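You operate a simulated robot arm through the tools that you are given. There is no shell and no other tool. Be economical: measure what you need, move in short steps, check, and stop when the job is done.

You run a simulated two-armed robot. Do the job below in one go: nothing can be reset, and whatever is moved stays where it is left.

JOB
On the top of the blending table, fold the grey rag in half.

Only the result counts: the job must be done as asked and must still hold three seconds after the hand-in. Knocking over, shifting, dropping, spilling or breaking anything else fails it. Flat cloth is picked up by pressing the open fingertips on it (5 to 10 N) and closing them slowly along it; thin cloth reads only 2 to 8 mm in the jaws.

ROBOT AND FRAMES
Two 7-joint arms with two-finger parallel grippers on one trunk, on a base that drives. Base frame: it is fixed to the floor where the robot stands at the start and does not move with it; the origin is under the middle of the robot, x ahead of it, y to its left, z up. Lengths are in mm, angles in degrees, forces in N, time in s.
The left shoulder is at the start at [70, 134, 1126], the right one opposite. Places, roughly: top of the blending table [700, -100, 800]. Payload 1.57 kg a hand.
Tool frame (each hand has its own): the origin (TCP) lies between the finger pads and is the grasp point; the fingertips stand 30 mm ahead of it; z points along the fingers, y is the line along which they close. Largest opening 80 mm; finger width 17, thickness 12; the body of the gripper, 40 by 82 mm, starts 80 mm behind the TCP.
Orientation is that of the tool frame in the base frame, as [roll, pitch, yaw] about the fixed x, y, z axes, in that order (R = Rz(yaw) Ry(pitch) Rx(roll)). With the fingers straight down and closing along the base's y, the tool's x points along the base's -x, its y along +y and its z along -z.

CONTROLS
- The arms move only by the tool move_arm. It takes "left_commands", "right_commands" or both (then of equal length, played together; a hand with none holds still); each is a list of rows, each an object of numbers (a shift or turn left out is 0, a gripper value left out holds the last): "x", "y", "z": the shift along the tool's x, y, z in units of 25 mm (1.0 is 25 mm); "wx", "wy", "wz": the turn, a rotation vector about the tool's x, y, z in units of 8 degrees (1.0 is 8 degrees); "hand": the gripper command, from -1 (fully open) to 1 (shut), values between in proportion. In form: [{"x": .., "y": .., "z": .., "wx": .., "wy": .., "wz": .., "hand": ..}, ...]. A call has 1 to 8 rows; each row shifts and turns the commanded pose from where the row before left it, along the tool's axes as they then stand. A call with a number of a shift or a turn outside -1 to 1 is refused whole. Rows are played at 5 a second. More than 50 mm and 8.6 degrees between two rows, or a gripper value outside its range, and nothing of the call is played. Where a pose cannot be reached the arm comes as near as it can. A force on the tool above 40 N (or 10 N above the force at the start of the call, whichever is more), or a blocked arm, ends the call early, and 0.2 s more pass. The fingers move at their own pace (about 153 mm/s each) and stop on an object; they squeeze with about 43 N. The grip force told is the motor's: it shows also when the fingers shut on nothing. Time passes only in rows, and 0.2 s behind the last, so rows that do not move let the fingers close. It gives the time, the measured TCP pose, the force on the tool (base axes), the opening and the grip force at its end, in the units of the frame above (readings bear some noise).
- Cameras (640 x 400 px; columns grow to the right, rows downward): "scene" is now at [132.6, -0.1, 1338.9]; the picture's right is [-0.03, -1.00, 0.00], its down [-0.72, 0.02, -0.69] and it looks along [0.69, -0.02, -0.72] (base axes); focal length 275 px, centre (320, 200). "left" rides on the left gripper at [72, 7, -122] in its tool frame; the picture's right is [-0.09, 1.00, 0.00], its down [-0.84, -0.08, -0.54] and it looks along [-0.54, -0.05, 0.84] (tool axes); focal length 238 px, centre (320, 200). "right" rides on the right gripper at [72, -7, -122] in its tool frame; the picture's right is [0.09, 1.00, 0.00], its down [-0.84, 0.08, -0.54] and it looks along [-0.54, 0.05, 0.84] (tool axes); focal length 238 px, centre (320, 200). There is no depth. A picture from a camera that has moved, and an enlarged one, comes with that camera's place and axes in the base frame and with its lens.
- get_image(camera): a new picture of that camera. The clock stands still meanwhile.
- lift_body(by): slides the trunk up (or, below 0, down) by that many mm; the arms and the scene camera ride with it, the base frame stays. It gives what a move gives, with no picture.
- steer(legs): drives the robot by 1 to 6 legs, each [ahead, left, turn to the left] in mm, mm and degrees, along the robot's own axes; the way and the turn of a leg run together, so that a leg with both is an arc; at most 1500 mm and 180 degrees a leg. The arms and the cameras ride along, it lands a little off, and it stops where it bumps. It gives what a move gives.
- aim_head(pan, tilt): turns the head with the scene camera to pan (to the left, within 86 degrees either way) and tilt (down, from -29 to 69), counted from straight ahead of the robot. It gives what a move gives.
- enlarge(camera, box): a new picture of the part [left, top, right, bottom] of that camera's present view, enlarged. The clock stands still meanwhile.
- close_job(): hands the job in; it is judged then, once.

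Go step by step. Nothing tells you exact positions but the pictures and the camera data: compare them with the known pose of the tool, close in by small moves and look again before you grip or let go. The budget is 120 turns and 92 pictures, counting those below and the enlarged ones. Unless the task says otherwise, let go and move clear before handing in, and close with one line.

The tools are called after "Call:" as name(argument=value, ...) on one line, values as JSON. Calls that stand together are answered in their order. move_arm: Moves the arms, as the interface text tells. Its arguments: {"type":"object","properties":{"left_commands":{"type":"array","items":{"type":"object","properties":{"x":{"type":"number"},"y":{"type":"number"},"z":{"type":"number"},"wx":{"type":"number"},"wy":{"type":"number"},"wz":{"type":"number"},"hand":{"type":"number"}}}},"right_commands":{"type":"array","items":{"type":"object","properties":{"x":{"type":"number"},"y":{"type":"number"},"z":{"type":"number"},"wx":{"type":"number"},"wy":{"type":"number"},"wz":{"type":"number"},"hand":{"type":"number"}}}}},"required":[]} The other tools are called the same way: lift_body (by) slides the trunk up or down; steer (legs) drives the base; aim_head (pan, tilt) turns the head that bears the scene camera; get_image (camera) takes a picture; enlarge (camera, box) takes an enlarged picture of a part of a camera's view; close_job () hands the job in.

At the start:

```text
time: 0.0
left_tool_pos: [474.2, 216.6, 1034.7]
left_tool_rot: [-179.9, 0.1, -180.0]
left_contact_force: [-2.0, 0.8, -0.1]
left_opening: 80.1
left_grip_force: 0.1
right_tool_pos: [412.4, -179.8, 1036.7]
right_tool_rot: [180.0, 0.0, 179.8]
right_contact_force: [0.4, 0.2, -0.4]
right_opening: 80.2
right_grip_force: 0.0
trunk travel left (down, up): [-700.0, 240.0]
robot x, y, heading: [1.7, -1.8, 0.0]
head pan, tilt: [-1.9, 46.4]
```

scene: 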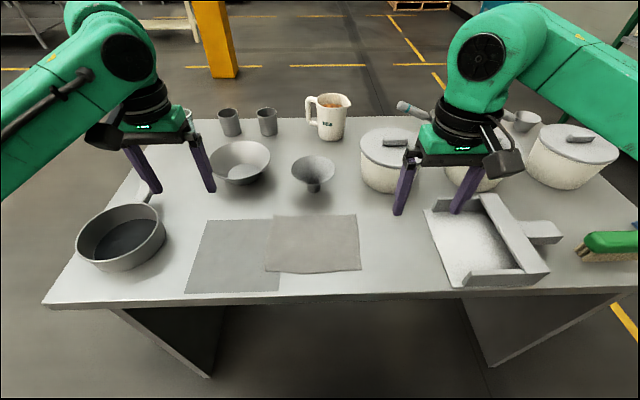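
right: 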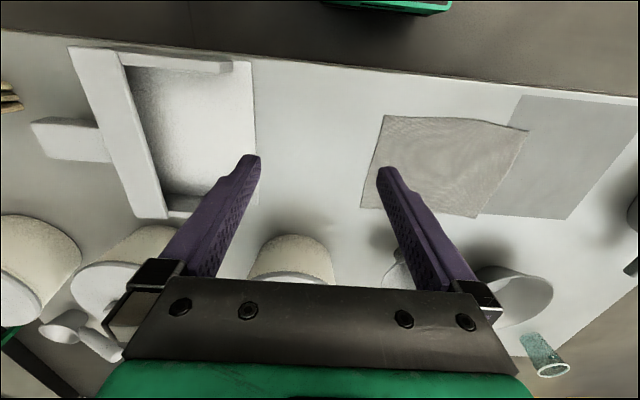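
left: 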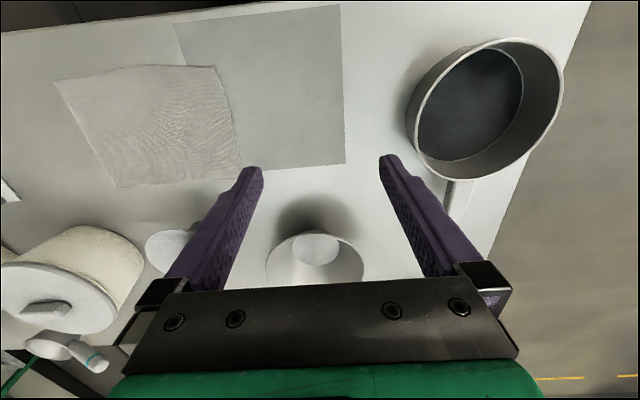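

I see two flat pieces near the table's front edge: a plain grey rectangle and a rippled, cloth-like piece partly lying on it. I'll enlarge to tell which is the rag.

Call:
enlarge(camera="scene", box=[170, 190, 390, 310])

Call:
enlarge(camera="left", box=[40, 0, 360, 200])

```text
2.91 times, centred on (280, 250) of scene
camera zoom: at [132.6, -0.1, 1338.9], right [-0.03, -1.0, 0.0], down [-0.72, 0.02, -0.69], along [0.69, -0.02, -0.72], focal length 800 px, centre (436, 54)
```

zoom: 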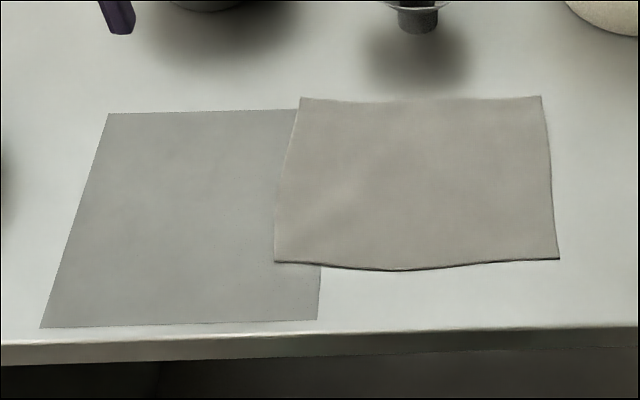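

```text
2.00 times, centred on (200, 100) of left
camera zoom: at [401.5, 222.1, 1157.6], right [0.09, 1.0, 0.0], down [0.84, -0.08, 0.54], along [0.54, -0.05, -0.84], focal length 477 px, centre (560, 400)
```

zoom: 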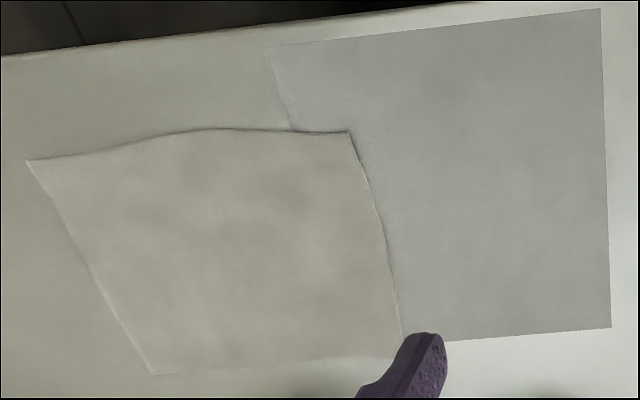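

The rippled piece looks like real cloth, about x 440–603 by y -105–110. The plain grey one looks like a flat 200 mm square from x 395–595 and y 78–278. I'll bring the left hand closer to check before choosing.

Call:
move_arm(left_commands=[{"x": 0.67, "y": -0.97, "z": 0.8}, {"x": 0.67, "y": -0.97, "z": 0.8}, {"x": 0.67, "y": -0.97, "z": 0.8}, {"x": 0.67, "y": -0.97, "z": 0.8}, {"x": 0.67, "y": -0.97, "z": 0.8}])

Call:
get_image(camera="left")

```text
time: 1.2
left_tool_pos: [389.4, 94.7, 935.0]
left_tool_rot: [-180.0, 0.0, -179.9]
left_contact_force: [-0.1, 0.2, -0.1]
left_opening: 79.8
left_grip_force: 0.1
right_tool_pos: [411.4, -180.0, 1036.5]
right_tool_rot: [-180.0, 0.0, 179.8]
right_contact_force: [0.0, 0.4, 0.1]
right_opening: 80.1
right_grip_force: 0.0
trunk travel left (down, up): [-700.0, 240.0]
robot x, y, heading: [1.1, -1.5, -0.3]
head pan, tilt: [-1.9, 46.4]
```

```text
86 pictures are left
camera left: at [316.7, 99.7, 1058.2], right [0.09, 1.0, 0.0], down [0.84, -0.08, 0.54], along [0.54, -0.05, -0.84], focal length 238 px, centre (320, 200)
```

left: 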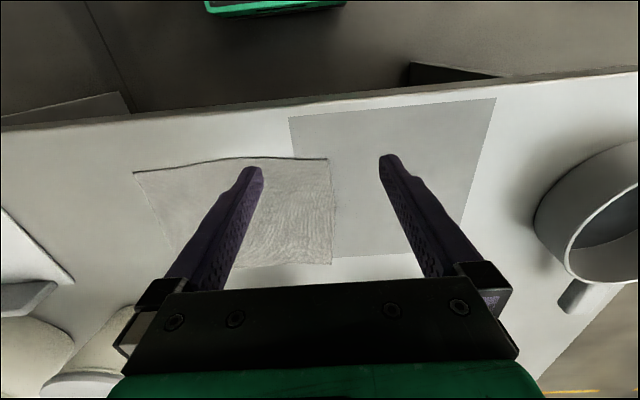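

The patch shows no thickness while the rag does. One more enlargement of the overlap and the near edge to confirm.

Call:
enlarge(camera="left", box=[250, 90, 410, 190])

Call:
enlarge(camera="left", box=[250, 200, 410, 300])

```text
4.00 times, centred on (330, 140) of left
camera zoom: at [316.7, 99.7, 1058.2], right [0.09, 1.0, 0.0], down [0.84, -0.08, 0.54], along [0.54, -0.05, -0.84], focal length 953 px, centre (280, 440)
```

zoom: 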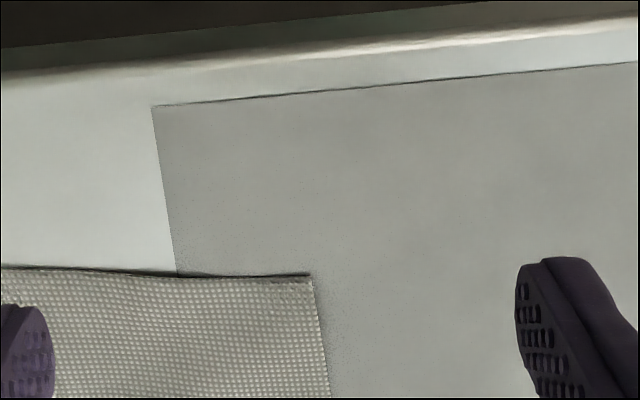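

```text
4.00 times, centred on (330, 250) of left
camera zoom: at [316.7, 99.7, 1058.2], right [0.09, 1.0, 0.0], down [0.84, -0.08, 0.54], along [0.54, -0.05, -0.84], focal length 953 px, centre (280, 0)
```

zoom: 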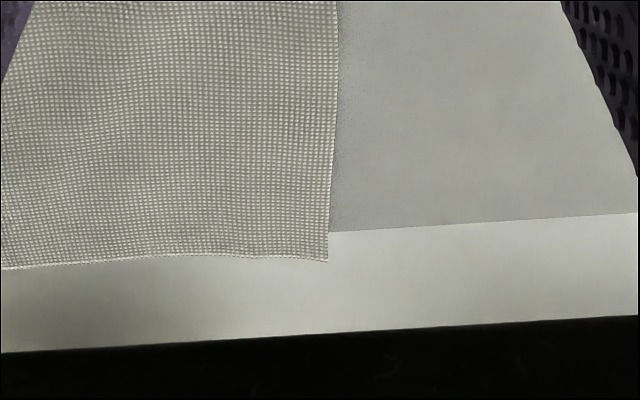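

The woven, grey-tan cloth is the rag; the plain square is a thin sheet that I must not move. I'll fold the near edge over to the far edge with both hands, closing along x. First I turn both wrists 90° with their cameras outward.

Call:
move_arm(left_commands=[{"wz": 0.9375}, {"wz": 0.9375}, {"wz": 0.9375}, {"wz": 0.9375}, {"wz": 0.9375}, {"wz": 0.9375}, {"wz": 0.9375}, {"wz": 0.9375}], right_commands=[{"wz": -0.9375}, {"wz": -0.9375}, {"wz": -0.9375}, {"wz": -0.9375}, {"wz": -0.9375}, {"wz": -0.9375}, {"wz": -0.9375}, {"wz": -0.9375}])

Call:
move_arm(left_commands=[{"wz": 0.9375}, {"wz": 0.9375}, {"wz": 0.9375}, {"wz": 0.9375}], right_commands=[{"wz": -0.9375}, {"wz": -0.9375}, {"wz": -0.9375}, {"wz": -0.9375}])

Call:
get_image(camera="scene")

```text
time: 3.0
left_tool_pos: [390.4, 95.1, 936.0]
left_tool_rot: [-179.9, 0.0, 120.0]
left_contact_force: [0.5, -0.4, 0.2]
left_opening: 80.2
left_grip_force: 0.1
right_tool_pos: [395.9, -152.3, 1030.6]
right_tool_rot: [-179.4, 1.6, -137.3]
right_contact_force: [0.5, 0.6, 0.1]
right_opening: 79.8
right_grip_force: 0.0
right hand out of reach, approached as far as the arm can: row 5, 6, 7, 8
trunk travel left (down, up): [-700.0, 240.0]
robot x, y, heading: [0.2, 0.2, 0.1]
head pan, tilt: [-1.9, 46.4]
```

```text
time: 4.0
left_tool_pos: [389.3, 96.0, 935.1]
left_tool_rot: [180.0, 0.0, 89.9]
left_contact_force: [-0.6, 0.9, -1.1]
left_opening: 79.9
left_grip_force: 0.0
right_tool_pos: [387.3, -140.1, 1030.5]
right_tool_rot: [-179.5, 1.6, -133.6]
right_contact_force: [0.3, 0.9, 0.2]
right_opening: 80.0
right_grip_force: 0.0
right hand out of reach, approached as far as the arm can: row 1, 2, 3, 4
trunk travel left (down, up): [-700.0, 240.0]
robot x, y, heading: [-3.6, -0.7, 0.1]
head pan, tilt: [-1.9, 46.4]
```

```text
83 pictures are left
camera scene: at [132.4, -0.1, 1338.9], right [-0.03, -1.0, 0.0], down [-0.72, 0.02, -0.69], along [0.69, -0.02, -0.72], focal length 275 px, centre (320, 200)
```

scene: 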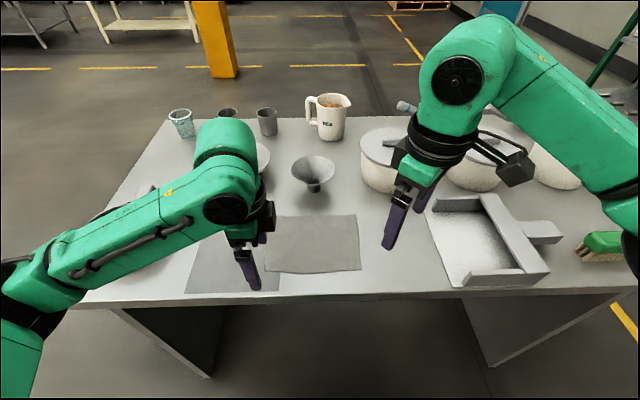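

The left wrist turned fine, but the right one hit its limit, so I'll turn the right hand the other way.

Call:
move_arm(right_commands=[{"wz": 0.9375}, {"wz": 0.9375}, {"wz": 0.9375}, {"wz": 0.9375}, {"wz": 0.9375}, {"wz": 0.9375}, {"wz": 0.9375}, {"wz": 0.9375}])

Call:
move_arm(right_commands=[{"wz": 0.9375}, {"wz": 0.9375}, {"wz": 0.9375}, {"wz": 0.9375}, {"wz": 0.9375}, {"wz": 0.9375}, {"wz": 0.9375}, {"wz": 0.9375}])

```text
time: 5.8
left_tool_pos: [390.2, 94.8, 935.2]
left_tool_rot: [-180.0, -0.1, 90.0]
left_contact_force: [0.1, 0.4, -1.7]
left_opening: 80.1
left_grip_force: 0.0
right_tool_pos: [387.0, -139.0, 1030.4]
right_tool_rot: [179.0, 1.4, 166.2]
right_contact_force: [-0.3, 0.0, -0.4]
right_opening: 80.0
right_grip_force: 0.1
trunk travel left (down, up): [-700.0, 240.0]
robot x, y, heading: [1.6, -0.3, 0.0]
head pan, tilt: [-1.9, 46.4]
```

```text
time: 7.6
left_tool_pos: [390.0, 94.5, 936.0]
left_tool_rot: [180.0, -0.1, 90.1]
left_contact_force: [-0.5, 0.2, 0.2]
left_opening: 79.8
left_grip_force: 0.0
right_tool_pos: [386.8, -139.9, 1031.6]
right_tool_rot: [178.2, -0.1, 106.2]
right_contact_force: [0.6, -1.2, -0.7]
right_opening: 79.9
right_grip_force: 0.1
trunk travel left (down, up): [-700.0, 240.0]
robot x, y, heading: [-2.9, 3.4, -0.1]
head pan, tilt: [-1.9, 46.4]
```

Right wrist is nearly there. I'll finish its turn and bring both hands to about 30 mm over the near edge with the fingers set to about 24 mm.

Call:
move_arm(right_commands=[{"wz": 1.0}, {"wz": 1.0}, {"wx": 0.2}])

Call:
move_arm(left_commands=[{"y": 0.34, "x": -0.16, "z": 0.3, "hand": 0.4}, {"y": 0.34, "x": -0.16, "z": 0.3}, {"y": 0.34, "x": -0.16, "z": 0.3}, {"y": 0.34, "x": -0.16, "z": 0.3}, {"y": 0.34, "x": -0.16, "z": 0.3}, {"y": 0.34, "x": -0.16, "z": 0.3}, {"y": 0.34, "x": -0.16, "z": 0.3}, {"y": 0.34, "x": -0.16, "z": 0.3}], right_commands=[{"y": 0.355, "x": 0.275, "z": 0.75, "hand": 0.4}, {"y": 0.355, "x": 0.275, "z": 0.75}, {"y": 0.355, "x": 0.275, "z": 0.75}, {"y": 0.355, "x": 0.275, "z": 0.75}, {"y": 0.355, "x": 0.275, "z": 0.75}, {"y": 0.355, "x": 0.275, "z": 0.75}, {"y": 0.355, "x": 0.275, "z": 0.75}, {"y": 0.355, "x": 0.275, "z": 0.75}])

Call:
get_image(camera="scene")

Call:
get_image(camera="left")

Call:
get_image(camera="right")

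```text
time: 8.4
left_tool_pos: [389.2, 96.2, 934.8]
left_tool_rot: [-180.0, 0.0, 90.0]
left_contact_force: [-0.7, 0.0, -0.4]
left_opening: 80.1
left_grip_force: 0.0
right_tool_pos: [387.2, -138.2, 1031.4]
right_tool_rot: [-179.9, -0.6, 90.3]
right_contact_force: [0.6, 0.4, 0.9]
right_opening: 80.0
right_grip_force: 0.1
trunk travel left (down, up): [-700.0, 240.0]
robot x, y, heading: [-1.0, -2.0, -0.1]
head pan, tilt: [-1.9, 46.4]
```

```text
time: 10.2
left_tool_pos: [459.2, 64.9, 875.6]
left_tool_rot: [-179.9, 0.1, 89.9]
left_contact_force: [0.5, 0.5, 0.2]
left_opening: 23.9
left_grip_force: 0.1
right_tool_pos: [456.3, -81.4, 880.7]
right_tool_rot: [-179.9, -0.6, 90.4]
right_contact_force: [1.0, 0.0, -0.4]
right_opening: 24.0
right_grip_force: 0.0
trunk travel left (down, up): [-700.0, 240.0]
robot x, y, heading: [-1.7, 2.2, 0.0]
head pan, tilt: [-1.9, 46.4]
```

```text
82 pictures are left
camera scene: at [133.5, 0.0, 1338.8], right [-0.03, -1.0, 0.0], down [-0.72, 0.02, -0.69], along [0.69, -0.02, -0.72], focal length 275 px, centre (320, 200)
```

scene: 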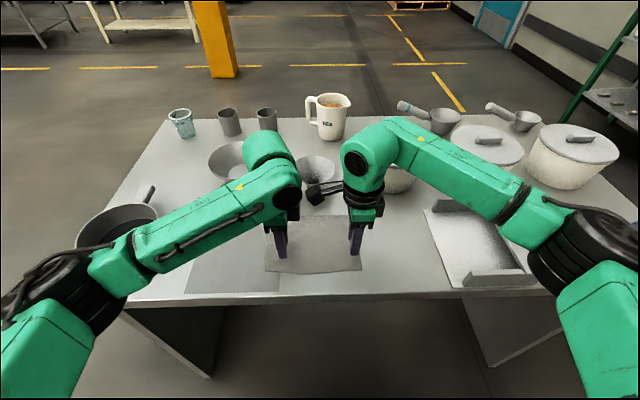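

```text
81 pictures are left
camera left: at [464.8, 134.5, 997.2], right [1.0, -0.09, 0.0], down [-0.08, -0.84, 0.54], along [-0.05, -0.54, -0.84], focal length 238 px, centre (320, 200)
```

left: 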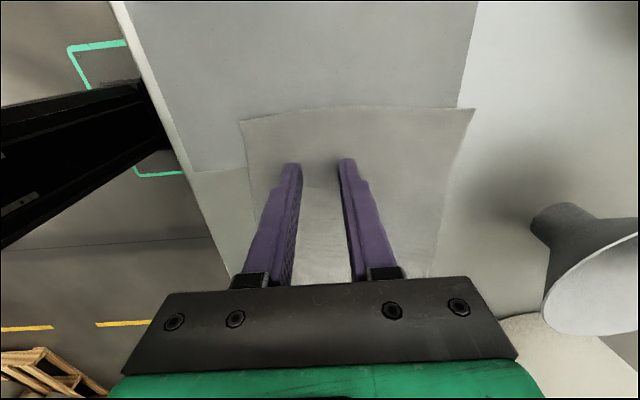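

```text
80 pictures are left
camera right: at [451.4, -12.3, 1003.4], right [0.99, 0.1, 0.0], down [0.08, -0.84, 0.53], along [0.05, -0.53, -0.85], focal length 238 px, centre (320, 200)
```

right: 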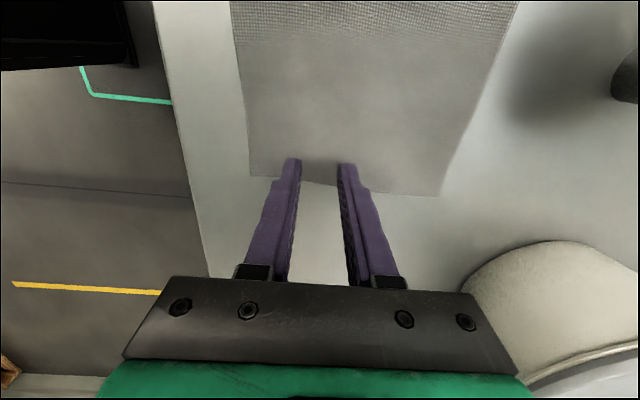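

Comparing the scene and wrist views puts the table top near z ≈ 845, not 790, so the tips are almost at the cloth. On that basis the rag spans about x 412–562 and y -97–102. I'll rise a little, shift back towards the near edge and look again.

Call:
move_arm(left_commands=[{"z": -0.4}, {"y": -0.9, "x": -0.4}], right_commands=[{"z": -0.2}, {"y": -0.8, "x": 0.0}])

Call:
enlarge(camera="left", box=[180, 80, 500, 280])

Call:
enlarge(camera="right", box=[180, 80, 500, 280])

Call:
enlarge(camera="scene", box=[220, 190, 400, 300])

```text
time: 10.8
left_tool_pos: [433.5, 52.5, 886.3]
left_tool_rot: [179.9, 0.0, 90.0]
left_contact_force: [0.1, -0.6, 0.3]
left_opening: 24.3
left_grip_force: 0.0
right_tool_pos: [436.7, -83.4, 886.4]
right_tool_rot: [179.9, -0.6, 90.4]
right_contact_force: [0.1, -0.7, -0.4]
right_opening: 24.1
right_grip_force: 0.0
trunk travel left (down, up): [-700.0, 240.0]
robot x, y, heading: [-1.2, 0.5, -0.2]
head pan, tilt: [-1.9, 46.4]
```

```text
2.00 times, centred on (340, 180) of left
camera zoom: at [440.3, 123.8, 1008.7], right [1.0, -0.09, 0.0], down [-0.08, -0.84, 0.54], along [-0.05, -0.54, -0.84], focal length 477 px, centre (280, 240)
```

zoom: 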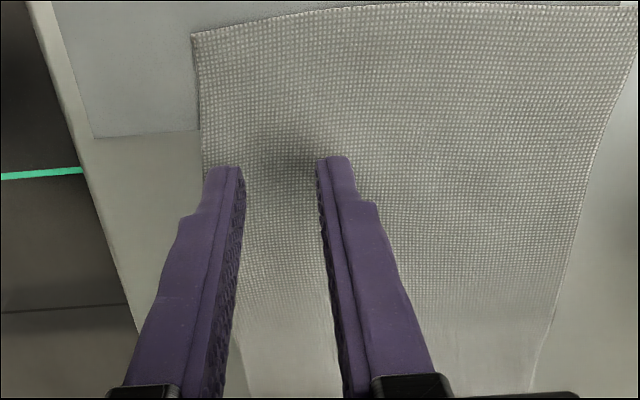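

```text
2.00 times, centred on (340, 180) of right
camera zoom: at [429.7, -12.8, 1009.7], right [1.0, 0.1, 0.0], down [0.08, -0.84, 0.53], along [0.05, -0.53, -0.85], focal length 477 px, centre (280, 240)
```

zoom: 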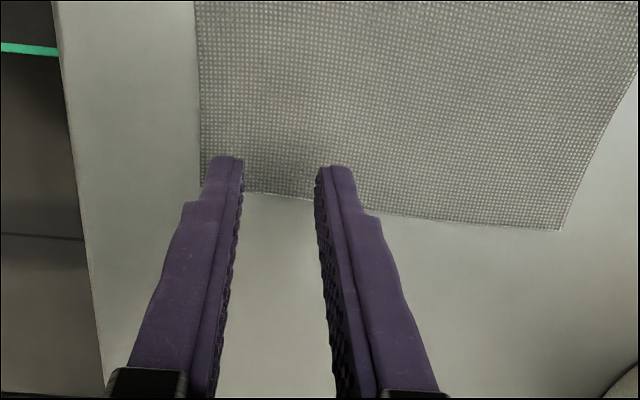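

```text
3.56 times, centred on (310, 245) of scene
camera zoom: at [130.8, -0.7, 1339.1], right [-0.03, -1.0, 0.0], down [-0.72, 0.02, -0.69], along [0.69, -0.02, -0.72], focal length 977 px, centre (356, 40)
```

zoom: 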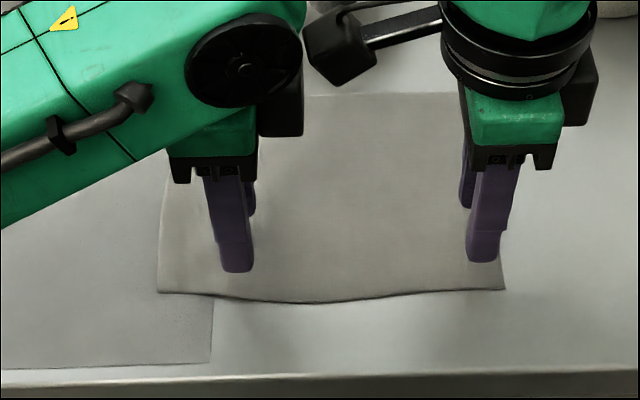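

Fingers of both hands are over the near edge, with the outer one about 4–6 mm inside it. I'll nudge the right hand inward and descend carefully until I feel contact.

Call:
move_arm(left_commands=[{"z": 0.16}, {"z": 0.16}, {"z": 0.1}, {}], right_commands=[{"x": 0.24, "z": 0.16}, {"z": 0.16}, {"z": 0.1}, {}])

Call:
move_arm(left_commands=[{"z": 0.08}, {"z": 0.08}, {}], right_commands=[{"z": 0.08}, {"z": 0.08}, {}])

```text
time: 11.8
left_tool_pos: [434.7, 53.4, 875.1]
left_tool_rot: [179.9, 0.0, 90.1]
left_contact_force: [0.0, 0.9, 0.6]
left_opening: 24.3
left_grip_force: 0.0
right_tool_pos: [436.5, -76.9, 874.9]
right_tool_rot: [-179.9, -0.6, 90.3]
right_contact_force: [0.1, -0.5, -0.7]
right_opening: 23.7
right_grip_force: 0.1
trunk travel left (down, up): [-700.0, 240.0]
robot x, y, heading: [-2.4, -1.8, 0.1]
head pan, tilt: [-1.9, 46.4]
```

```text
time: 12.6
left_tool_pos: [434.7, 53.2, 871.7]
left_tool_rot: [179.9, 0.1, 90.0]
left_contact_force: [0.1, 0.2, 5.2]
left_opening: 24.1
left_grip_force: 0.1
right_tool_pos: [436.0, -75.6, 871.8]
right_tool_rot: [179.9, -0.6, 90.3]
right_contact_force: [0.6, 0.0, 1.6]
right_opening: 23.9
right_grip_force: 0.1
trunk travel left (down, up): [-700.0, 240.0]
robot x, y, heading: [-5.2, -4.3, 0.0]
head pan, tilt: [-1.9, 46.4]
```

Both hands now touch the cloth (tips at z ≈ 842). I'll press slightly more to get into 5–10 N.

Call:
move_arm(left_commands=[{"z": 0.02}, {}], right_commands=[{"z": 0.05}, {}])

```text
time: 13.2
left_tool_pos: [434.9, 53.7, 871.3]
left_tool_rot: [180.0, -0.1, 90.0]
left_contact_force: [2.2, 0.1, 8.4]
left_opening: 23.1
left_grip_force: 0.1
right_tool_pos: [436.2, -75.7, 871.6]
right_tool_rot: [179.9, -0.6, 90.4]
right_contact_force: [1.1, -0.5, 6.4]
right_opening: 23.7
right_grip_force: 0.1
trunk travel left (down, up): [-700.0, 240.0]
robot x, y, heading: [-1.9, -2.3, -0.0]
head pan, tilt: [-1.9, 46.4]
```

Contact is 8.4 N and 6.4 N. Now I close slowly on both sides.

Call:
move_arm(left_commands=[{"hand": 0.5}, {"hand": 0.6}, {"hand": 0.7}, {"hand": 0.8}, {"hand": 0.9}, {"hand": 1.0}, {}, {}], right_commands=[{"hand": 0.5}, {"hand": 0.6}, {"hand": 0.7}, {"hand": 0.8}, {"hand": 0.9}, {"hand": 1.0}, {}, {}])

Call:
enlarge(camera="scene", box=[220, 190, 400, 300])

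Call:
enlarge(camera="right", box=[180, 80, 500, 280])

```text
time: 15.0
left_tool_pos: [433.1, 54.2, 871.4]
left_tool_rot: [-180.0, 0.0, 89.9]
left_contact_force: [0.5, -2.4, 8.0]
left_opening: 2.2
left_grip_force: 23.5
right_tool_pos: [434.4, -76.8, 872.3]
right_tool_rot: [179.8, -0.6, 90.4]
right_contact_force: [-1.1, 2.5, 8.8]
right_opening: 2.0
right_grip_force: 24.1
trunk travel left (down, up): [-700.0, 240.0]
robot x, y, heading: [-0.3, -0.3, 0.2]
head pan, tilt: [-1.9, 46.4]
```

```text
3.56 times, centred on (310, 245) of scene
camera zoom: at [129.6, -0.1, 1339.2], right [-0.03, -1.0, 0.0], down [-0.72, 0.02, -0.69], along [0.69, -0.02, -0.72], focal length 977 px, centre (356, 40)
```

zoom: 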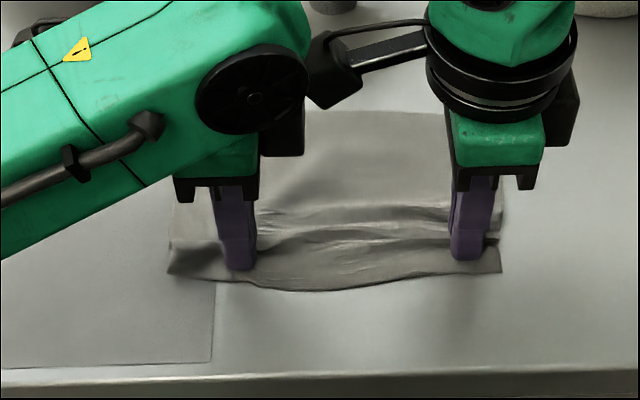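

```text
2.00 times, centred on (340, 180) of right
camera zoom: at [428.7, -6.3, 994.4], right [1.0, 0.1, 0.0], down [0.08, -0.84, 0.53], along [0.06, -0.53, -0.85], focal length 477 px, centre (280, 240)
```

zoom: 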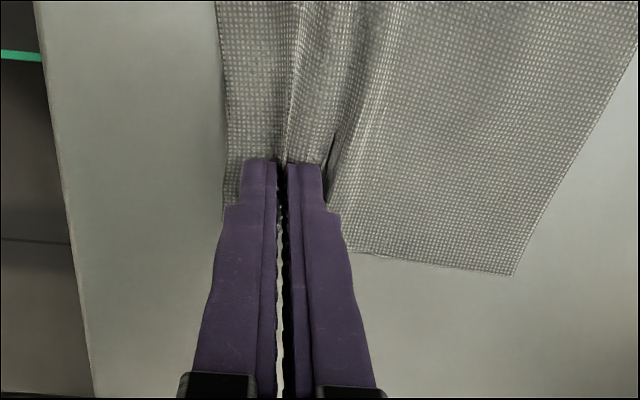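

Both jaws hold a ridge, but about 20 mm of edge would stay loose as a cuff. I'd rather hold the very edge, so I'll open, lift and re-grip with the outer finger just off the edge.

Call:
move_arm(left_commands=[{"hand": 0.4}, {}, {"z": -0.3}, {"z": -0.3}, {"y": -0.3}], right_commands=[{"hand": 0.4}, {}, {"z": -0.3}, {"z": -0.3}, {"y": -0.3}])

Call:
enlarge(camera="scene", box=[220, 190, 400, 300])

Call:
enlarge(camera="right", box=[180, 80, 500, 280])

Call:
enlarge(camera="left", box=[180, 80, 500, 280])

```text
time: 16.2
left_tool_pos: [427.2, 53.5, 885.5]
left_tool_rot: [-179.9, 0.0, 90.0]
left_contact_force: [0.4, 0.0, -0.1]
left_opening: 23.9
left_grip_force: 0.0
right_tool_pos: [429.6, -76.0, 884.7]
right_tool_rot: [-179.8, -0.7, 90.4]
right_contact_force: [0.0, 0.1, -0.7]
right_opening: 24.1
right_grip_force: 0.0
trunk travel left (down, up): [-700.0, 240.0]
robot x, y, heading: [2.6, -2.4, -0.0]
head pan, tilt: [-1.9, 46.4]
```

```text
3.56 times, centred on (310, 245) of scene
camera zoom: at [132.3, -0.1, 1338.9], right [-0.03, -1.0, 0.0], down [-0.72, 0.02, -0.69], along [0.69, -0.02, -0.72], focal length 977 px, centre (356, 40)
```

zoom: 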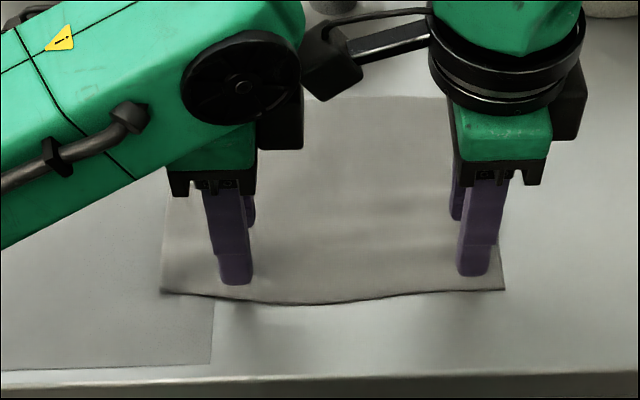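

```text
2.00 times, centred on (340, 180) of right
camera zoom: at [423.1, -6.1, 1007.9], right [1.0, 0.1, 0.0], down [0.08, -0.84, 0.53], along [0.05, -0.53, -0.85], focal length 477 px, centre (280, 240)
```

zoom: 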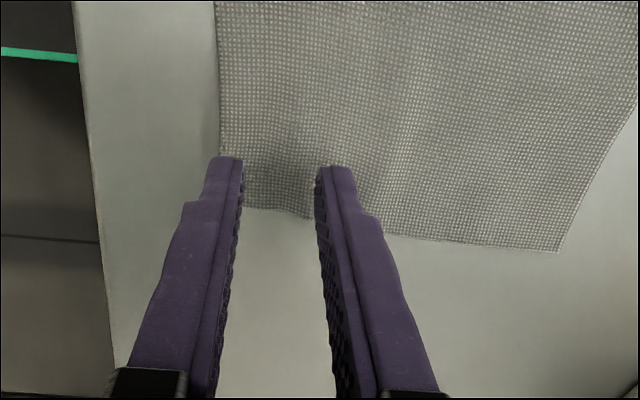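

```text
2.00 times, centred on (340, 180) of left
camera zoom: at [434.0, 124.3, 1007.9], right [1.0, -0.09, 0.0], down [-0.08, -0.84, 0.54], along [-0.05, -0.54, -0.84], focal length 477 px, centre (280, 240)
```

zoom: 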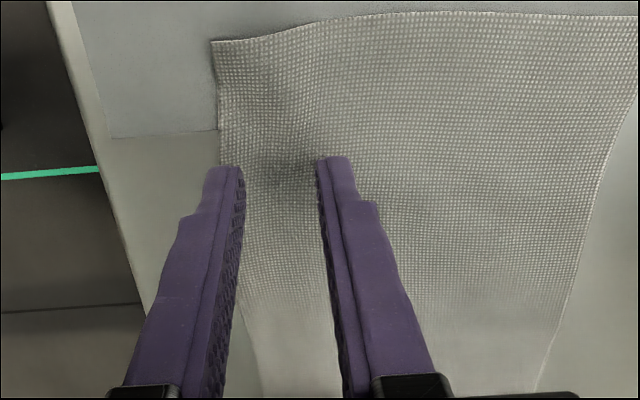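

The cloth relaxed flat again with its near edge at x ≈ 405. I'll shift both hands so the outer finger lands just in front of the edge, then press again.

Call:
move_arm(left_commands=[{"y": -0.55}, {"z": 0.2}, {"z": 0.2}, {"z": 0.1}, {"z": 0.06}, {}], right_commands=[{"y": -0.57}, {"z": 0.2}, {"z": 0.2}, {"z": 0.1}, {"z": 0.04}, {}])

Call:
enlarge(camera="right", box=[180, 80, 500, 280])

Call:
enlarge(camera="left", box=[180, 80, 500, 280])

```text
time: 17.6
left_tool_pos: [414.3, 53.7, 871.4]
left_tool_rot: [-179.9, 0.0, 89.9]
left_contact_force: [-0.8, 0.7, 0.5]
left_opening: 23.9
left_grip_force: 0.1
right_tool_pos: [414.8, -75.7, 872.9]
right_tool_rot: [-179.9, -0.5, 90.4]
right_contact_force: [-0.3, -0.2, 0.9]
right_opening: 23.9
right_grip_force: 0.2
trunk travel left (down, up): [-700.0, 240.0]
robot x, y, heading: [-1.5, 0.5, -0.0]
head pan, tilt: [-1.9, 46.4]
```

```text
2.00 times, centred on (340, 180) of right
camera zoom: at [408.7, -6.1, 994.6], right [1.0, 0.1, 0.0], down [0.08, -0.84, 0.53], along [0.05, -0.53, -0.85], focal length 477 px, centre (280, 240)
```

zoom: 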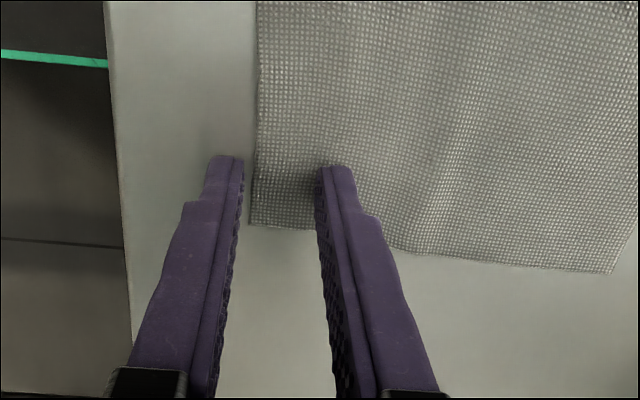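

```text
2.00 times, centred on (340, 180) of left
camera zoom: at [420.2, 124.4, 993.7], right [1.0, -0.09, 0.0], down [-0.08, -0.84, 0.54], along [-0.05, -0.54, -0.84], focal length 477 px, centre (280, 240)
```

zoom: 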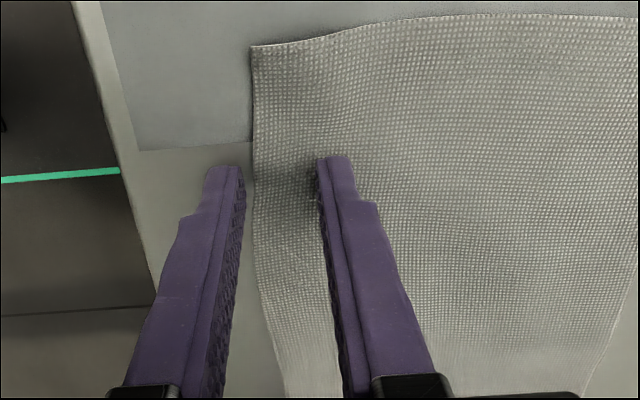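

The outer fingers sit about 5 mm off the edge. I'll press into contact.

Call:
move_arm(left_commands=[{"z": 0.03}, {"z": 0.03}, {}], right_commands=[{"z": 0.06}, {"z": 0.03}, {}])

```text
time: 18.4
left_tool_pos: [412.5, 52.5, 871.4]
left_tool_rot: [179.8, 0.0, 90.0]
left_contact_force: [1.3, -0.4, 6.2]
left_opening: 25.1
left_grip_force: 0.9
right_tool_pos: [415.0, -75.3, 870.8]
right_tool_rot: [179.8, -0.6, 90.4]
right_contact_force: [1.0, -0.8, 14.2]
right_opening: 25.5
right_grip_force: 0.8
trunk travel left (down, up): [-700.0, 240.0]
robot x, y, heading: [3.5, -0.9, 0.1]
head pan, tilt: [-1.9, 46.4]
```

Call:
move_arm(left_commands=[{"hand": 0.5}, {"hand": 0.6}, {"hand": 0.7}, {"hand": 0.8}, {"hand": 0.9}, {"hand": 1.0}, {}, {}], right_commands=[{"hand": 0.5, "z": -0.03}, {"hand": 0.6}, {"hand": 0.7}, {"hand": 0.8}, {"hand": 0.9}, {"hand": 1.0}, {}, {}])

Call:
enlarge(camera="right", box=[180, 80, 500, 280])

Call:
enlarge(camera="left", box=[180, 80, 500, 280])

Call:
enlarge(camera="scene", box=[220, 190, 400, 300])

```text
time: 20.2
left_tool_pos: [413.1, 53.9, 870.1]
left_tool_rot: [179.7, 0.0, 90.0]
left_contact_force: [-0.4, 1.6, 13.4]
left_opening: 2.4
left_grip_force: 24.1
right_tool_pos: [413.2, -77.5, 870.5]
right_tool_rot: [179.9, -0.5, 90.4]
right_contact_force: [0.1, 0.2, 5.5]
right_opening: 2.5
right_grip_force: 23.7
trunk travel left (down, up): [-700.0, 240.0]
robot x, y, heading: [2.2, 0.0, -0.1]
head pan, tilt: [-1.9, 46.4]
```

```text
2.00 times, centred on (340, 180) of right
camera zoom: at [407.1, -6.4, 994.2], right [1.0, 0.1, 0.0], down [0.08, -0.84, 0.53], along [0.06, -0.53, -0.85], focal length 477 px, centre (280, 240)
```

zoom: 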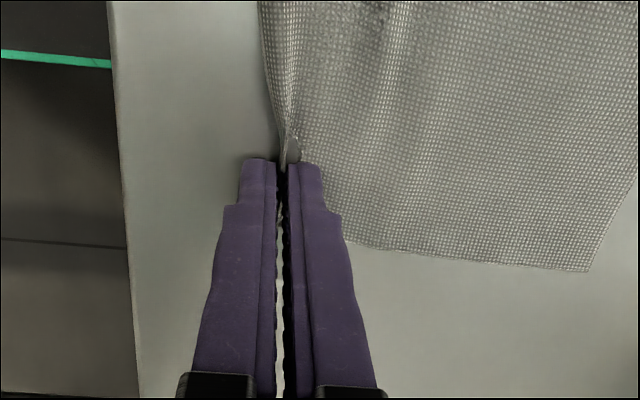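

```text
2.00 times, centred on (340, 180) of left
camera zoom: at [418.3, 124.3, 993.3], right [1.0, -0.09, 0.0], down [-0.08, -0.84, 0.54], along [-0.05, -0.54, -0.84], focal length 477 px, centre (280, 240)
```

zoom: 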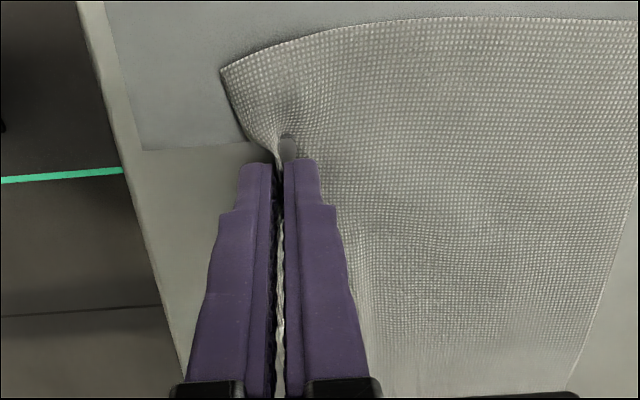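

```text
3.56 times, centred on (310, 245) of scene
camera zoom: at [129.6, -0.1, 1339.3], right [-0.03, -1.0, 0.0], down [-0.72, 0.02, -0.69], along [0.69, -0.02, -0.72], focal length 977 px, centre (356, 40)
```

zoom: 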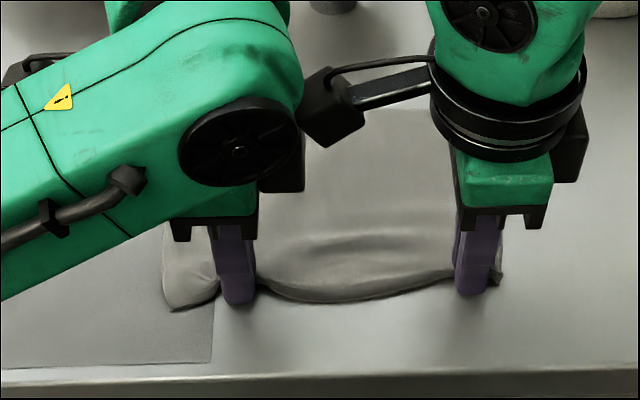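

Now the very edge is pinched in both jaws (2.4 mm). I'll lift 40 mm and check that it holds.

Call:
move_arm(left_commands=[{"z": -0.4}, {"z": -0.4, "y": 0.2}, {"z": -0.4, "y": 0.2}, {"z": -0.4, "y": 0.2}, {}], right_commands=[{"z": -0.4}, {"z": -0.4, "y": 0.2}, {"z": -0.4, "y": 0.2}, {"z": -0.4, "y": 0.2}, {}])

Call:
get_image(camera="scene")

Call:
get_image(camera="left")

```text
time: 21.4
left_tool_pos: [430.6, 54.1, 910.6]
left_tool_rot: [-179.9, 0.1, 90.0]
left_contact_force: [-0.9, -0.1, 0.0]
left_opening: 2.2
left_grip_force: 23.4
right_tool_pos: [430.8, -76.6, 909.7]
right_tool_rot: [179.9, -0.6, 90.4]
right_contact_force: [-0.4, 1.0, 0.2]
right_opening: 2.4
right_grip_force: 23.8
trunk travel left (down, up): [-700.0, 240.0]
robot x, y, heading: [-0.1, -3.5, -0.1]
head pan, tilt: [-1.9, 46.4]
```

```text
66 pictures are left
camera scene: at [132.5, -0.1, 1338.9], right [-0.03, -1.0, 0.0], down [-0.72, 0.02, -0.69], along [0.69, -0.02, -0.72], focal length 275 px, centre (320, 200)
```

scene: 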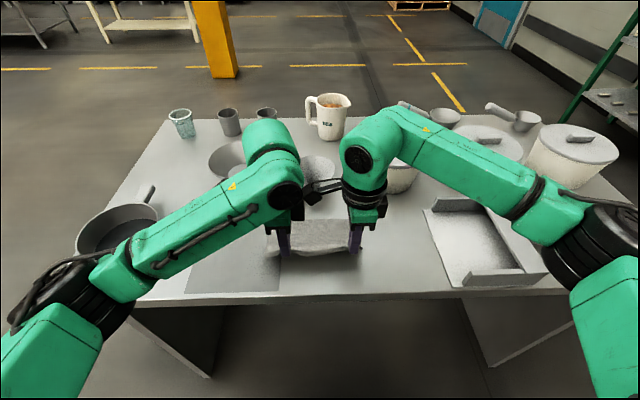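

```text
65 pictures are left
camera left: at [435.3, 124.4, 1032.2], right [1.0, -0.09, 0.0], down [-0.08, -0.84, 0.54], along [-0.05, -0.54, -0.84], focal length 238 px, centre (320, 200)
```

left: 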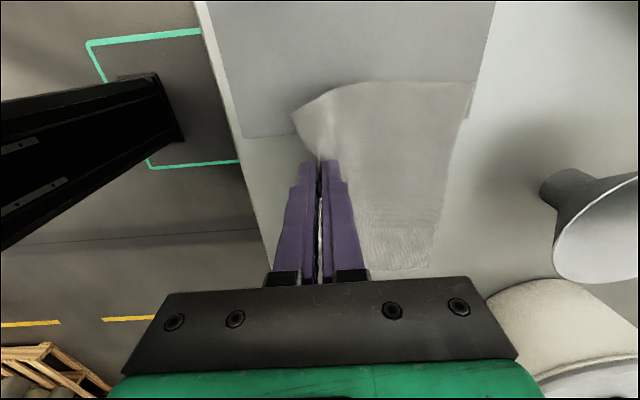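

The edge is held by both hands. I'll carry it up and over towards the far edge.

Call:
move_arm(left_commands=[{"y": 0.4, "z": -0.3}, {"y": 0.4, "z": -0.3}, {"y": 0.4, "z": -0.3}, {"y": 0.5, "z": -0.2}, {"y": 0.5}, {"y": 0.5}, {"y": 0.5}, {}], right_commands=[{"y": 0.4, "z": -0.3}, {"y": 0.4, "z": -0.3}, {"y": 0.4, "z": -0.3}, {"y": 0.5, "z": -0.2}, {"y": 0.5}, {"y": 0.5}, {"y": 0.5}, {}])

Call:
get_image(camera="scene")

Call:
get_image(camera="left")

Call:
get_image(camera="right")

```text
time: 23.2
left_tool_pos: [510.5, 53.7, 937.8]
left_tool_rot: [-180.0, 0.0, 90.0]
left_contact_force: [-0.7, 0.7, 0.3]
left_opening: 2.2
left_grip_force: 23.9
right_tool_pos: [510.3, -77.1, 938.2]
right_tool_rot: [-179.9, -0.6, 90.2]
right_contact_force: [-0.8, -0.1, 0.1]
right_opening: 2.2
right_grip_force: 23.9
trunk travel left (down, up): [-700.0, 240.0]
robot x, y, heading: [0.4, 1.5, -0.1]
head pan, tilt: [-1.9, 46.4]
```

```text
64 pictures are left
camera scene: at [132.2, -0.1, 1338.9], right [-0.03, -1.0, 0.0], down [-0.72, 0.02, -0.69], along [0.69, -0.02, -0.72], focal length 275 px, centre (320, 200)
```

scene: 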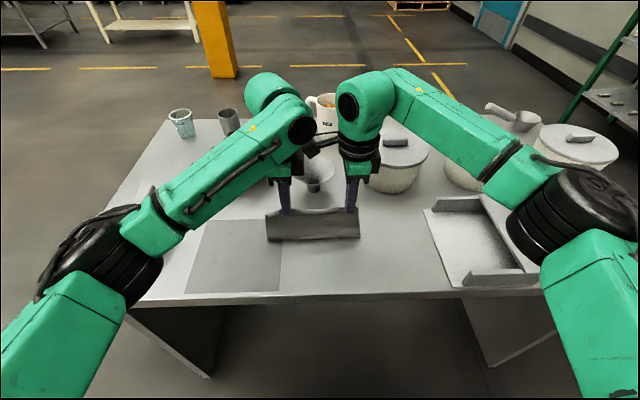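

```text
63 pictures are left
camera left: at [515.3, 124.3, 1060.0], right [1.0, -0.09, 0.0], down [-0.08, -0.84, 0.54], along [-0.05, -0.54, -0.84], focal length 238 px, centre (320, 200)
```

left: 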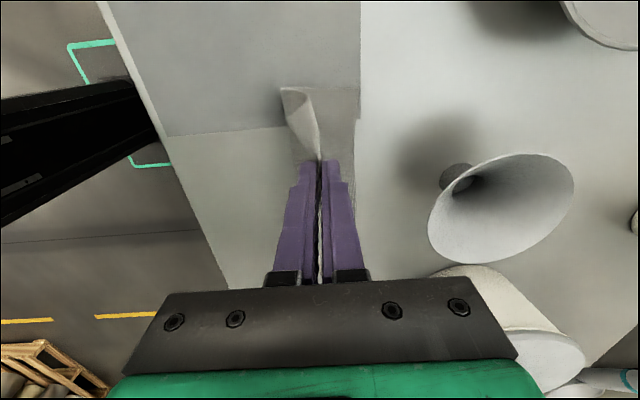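

```text
62 pictures are left
camera right: at [503.9, -6.4, 1060.4], right [1.0, 0.1, 0.0], down [0.08, -0.84, 0.53], along [0.05, -0.53, -0.85], focal length 238 px, centre (320, 200)
```

right: 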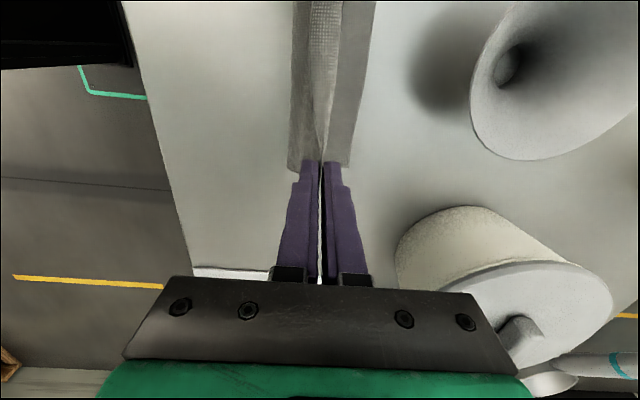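

The cloth hangs cleanly over its far half; the far edge is at x ≈ 541, and the funnel's rim (x ≈ 600+, z ≈ 905) is to be avoided. I'll tilt the hands 16° and lower part of the way.

Call:
move_arm(left_commands=[{"y": 0.3, "wx": 1.0}, {"y": 0.3, "wx": 1.0}, {"y": 0.3, "z": 0.45}, {"y": 0.3, "z": 0.45}, {}], right_commands=[{"y": 0.3, "wx": 1.0}, {"y": 0.3, "wx": 1.0}, {"y": 0.3, "z": 0.45}, {"y": 0.3, "z": 0.45}, {}])

Call:
get_image(camera="scene")

Call:
get_image(camera="left")

Call:
get_image(camera="right")

```text
time: 24.4
left_tool_pos: [532.4, 53.4, 911.5]
left_tool_rot: [-164.1, 0.0, 90.0]
left_contact_force: [-0.4, -0.1, -0.3]
left_opening: 2.2
left_grip_force: 23.9
right_tool_pos: [533.3, -77.4, 910.4]
right_tool_rot: [-164.0, -0.6, 90.4]
right_contact_force: [-0.2, 0.4, 0.1]
right_opening: 2.2
right_grip_force: 24.1
trunk travel left (down, up): [-700.0, 240.0]
robot x, y, heading: [-5.9, -2.8, 0.4]
head pan, tilt: [-1.9, 46.4]
```

```text
61 pictures are left
camera scene: at [132.2, -0.1, 1338.9], right [-0.03, -1.0, 0.0], down [-0.72, 0.02, -0.69], along [0.69, -0.02, -0.72], focal length 275 px, centre (320, 200)
```

scene: 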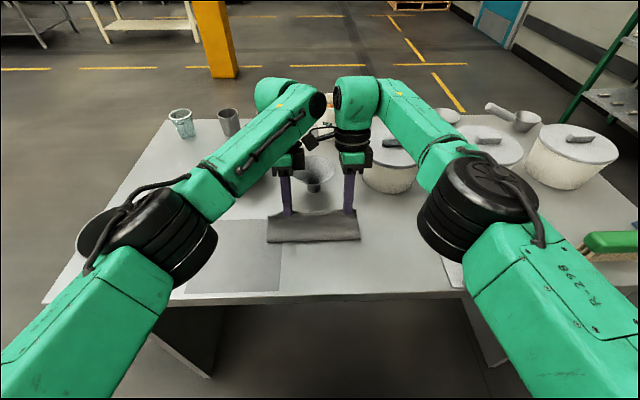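

```text
60 pictures are left
camera left: at [571.6, 124.9, 1026.3], right [0.96, -0.09, -0.27], down [0.07, -0.84, 0.54], along [-0.28, -0.54, -0.79], focal length 238 px, centre (320, 200)
```

left: 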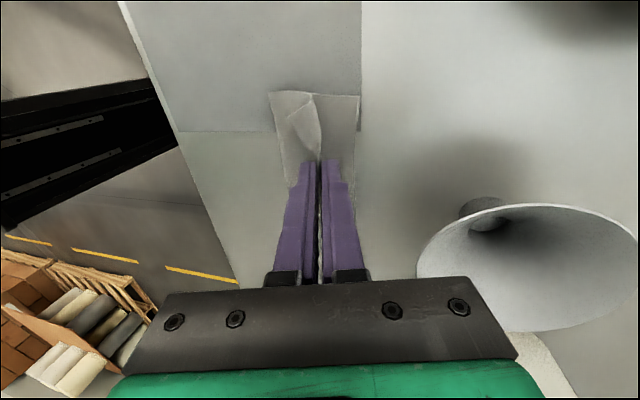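

```text
59 pictures are left
camera right: at [560.4, -5.7, 1031.5], right [0.96, 0.1, -0.27], down [0.23, -0.84, 0.49], along [-0.18, -0.53, -0.83], focal length 238 px, centre (320, 200)
```

right: 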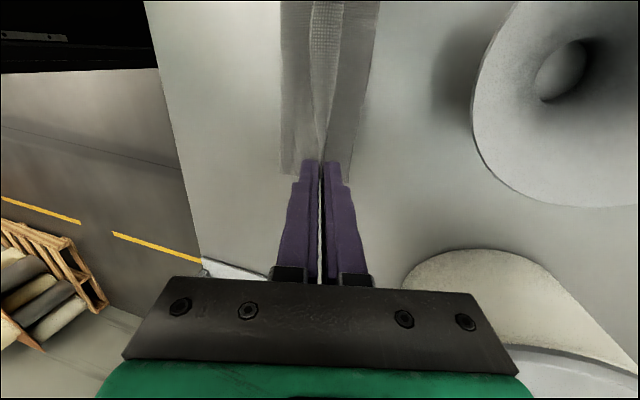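

Tips are at about (524, 882). I'll lower the rest of the way, landing the held edge just at the far edge.

Call:
move_arm(left_commands=[{"y": 0.285, "z": 0.4}, {"y": 0.285, "z": 0.4}, {"y": 0.285, "z": 0.35}, {}], right_commands=[{"y": 0.285, "z": 0.4}, {"y": 0.285, "z": 0.4}, {"y": 0.285, "z": 0.35}, {}])

Call:
enlarge(camera="scene", box=[220, 170, 400, 280])

Call:
enlarge(camera="left", box=[180, 50, 500, 250])

Call:
enlarge(camera="right", box=[180, 0, 500, 200])

```text
time: 25.4
left_tool_pos: [540.8, 55.8, 877.7]
left_tool_rot: [-164.0, 0.1, 90.0]
left_contact_force: [0.0, -4.2, 0.4]
left_opening: 2.5
left_grip_force: 23.9
left hand out of reach, approached as far as the arm can: row 3
right_tool_pos: [535.5, -78.3, 877.2]
right_tool_rot: [-164.1, -0.7, 90.5]
right_contact_force: [0.5, 3.7, -0.2]
right_opening: 2.2
right_grip_force: 23.8
right hand out of reach, approached as far as the arm can: row 2, 3
trunk travel left (down, up): [-700.0, 240.0]
robot x, y, heading: [-1.8, 3.0, -0.1]
head pan, tilt: [-1.9, 46.4]
```

```text
3.56 times, centred on (310, 225) of scene
camera zoom: at [132.6, -0.2, 1338.9], right [-0.03, -1.0, 0.0], down [-0.72, 0.02, -0.69], along [0.69, -0.02, -0.72], focal length 977 px, centre (356, 111)
```

zoom: 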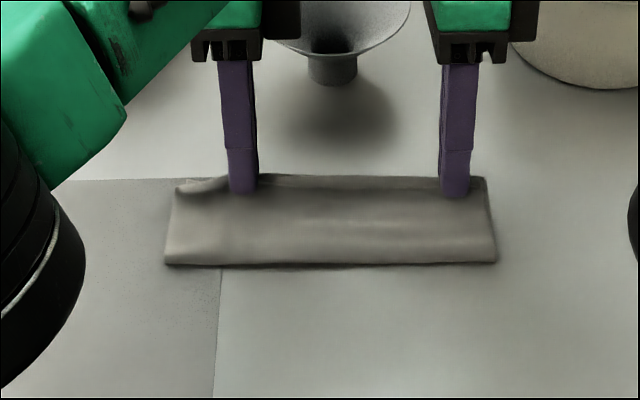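

```text
2.00 times, centred on (340, 150) of left
camera zoom: at [579.7, 126.4, 994.1], right [0.96, -0.09, -0.27], down [0.07, -0.84, 0.54], along [-0.28, -0.54, -0.79], focal length 477 px, centre (280, 300)
```

zoom: 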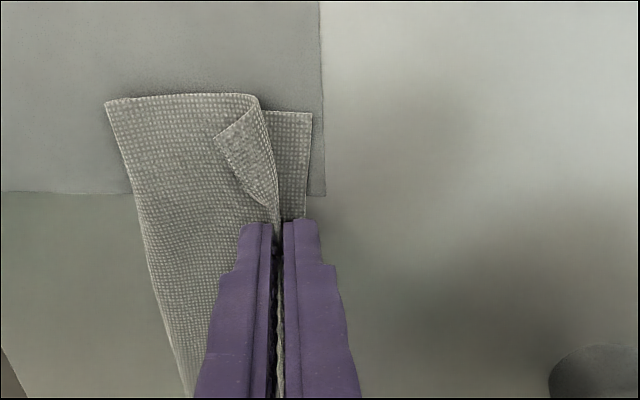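

```text
2.00 times, centred on (340, 100) of right
camera zoom: at [562.4, -8.1, 997.3], right [0.96, 0.1, -0.27], down [0.23, -0.84, 0.49], along [-0.18, -0.53, -0.83], focal length 477 px, centre (280, 400)
```

zoom: 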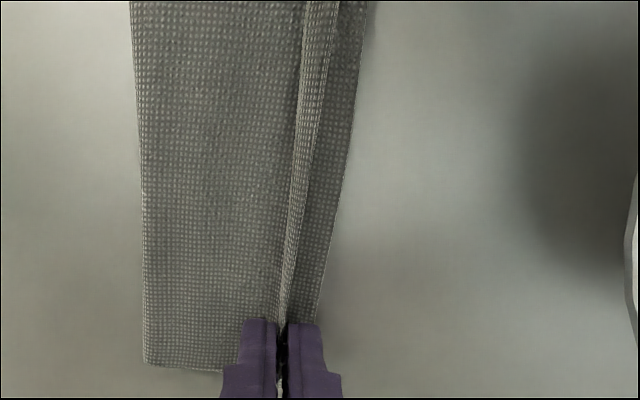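

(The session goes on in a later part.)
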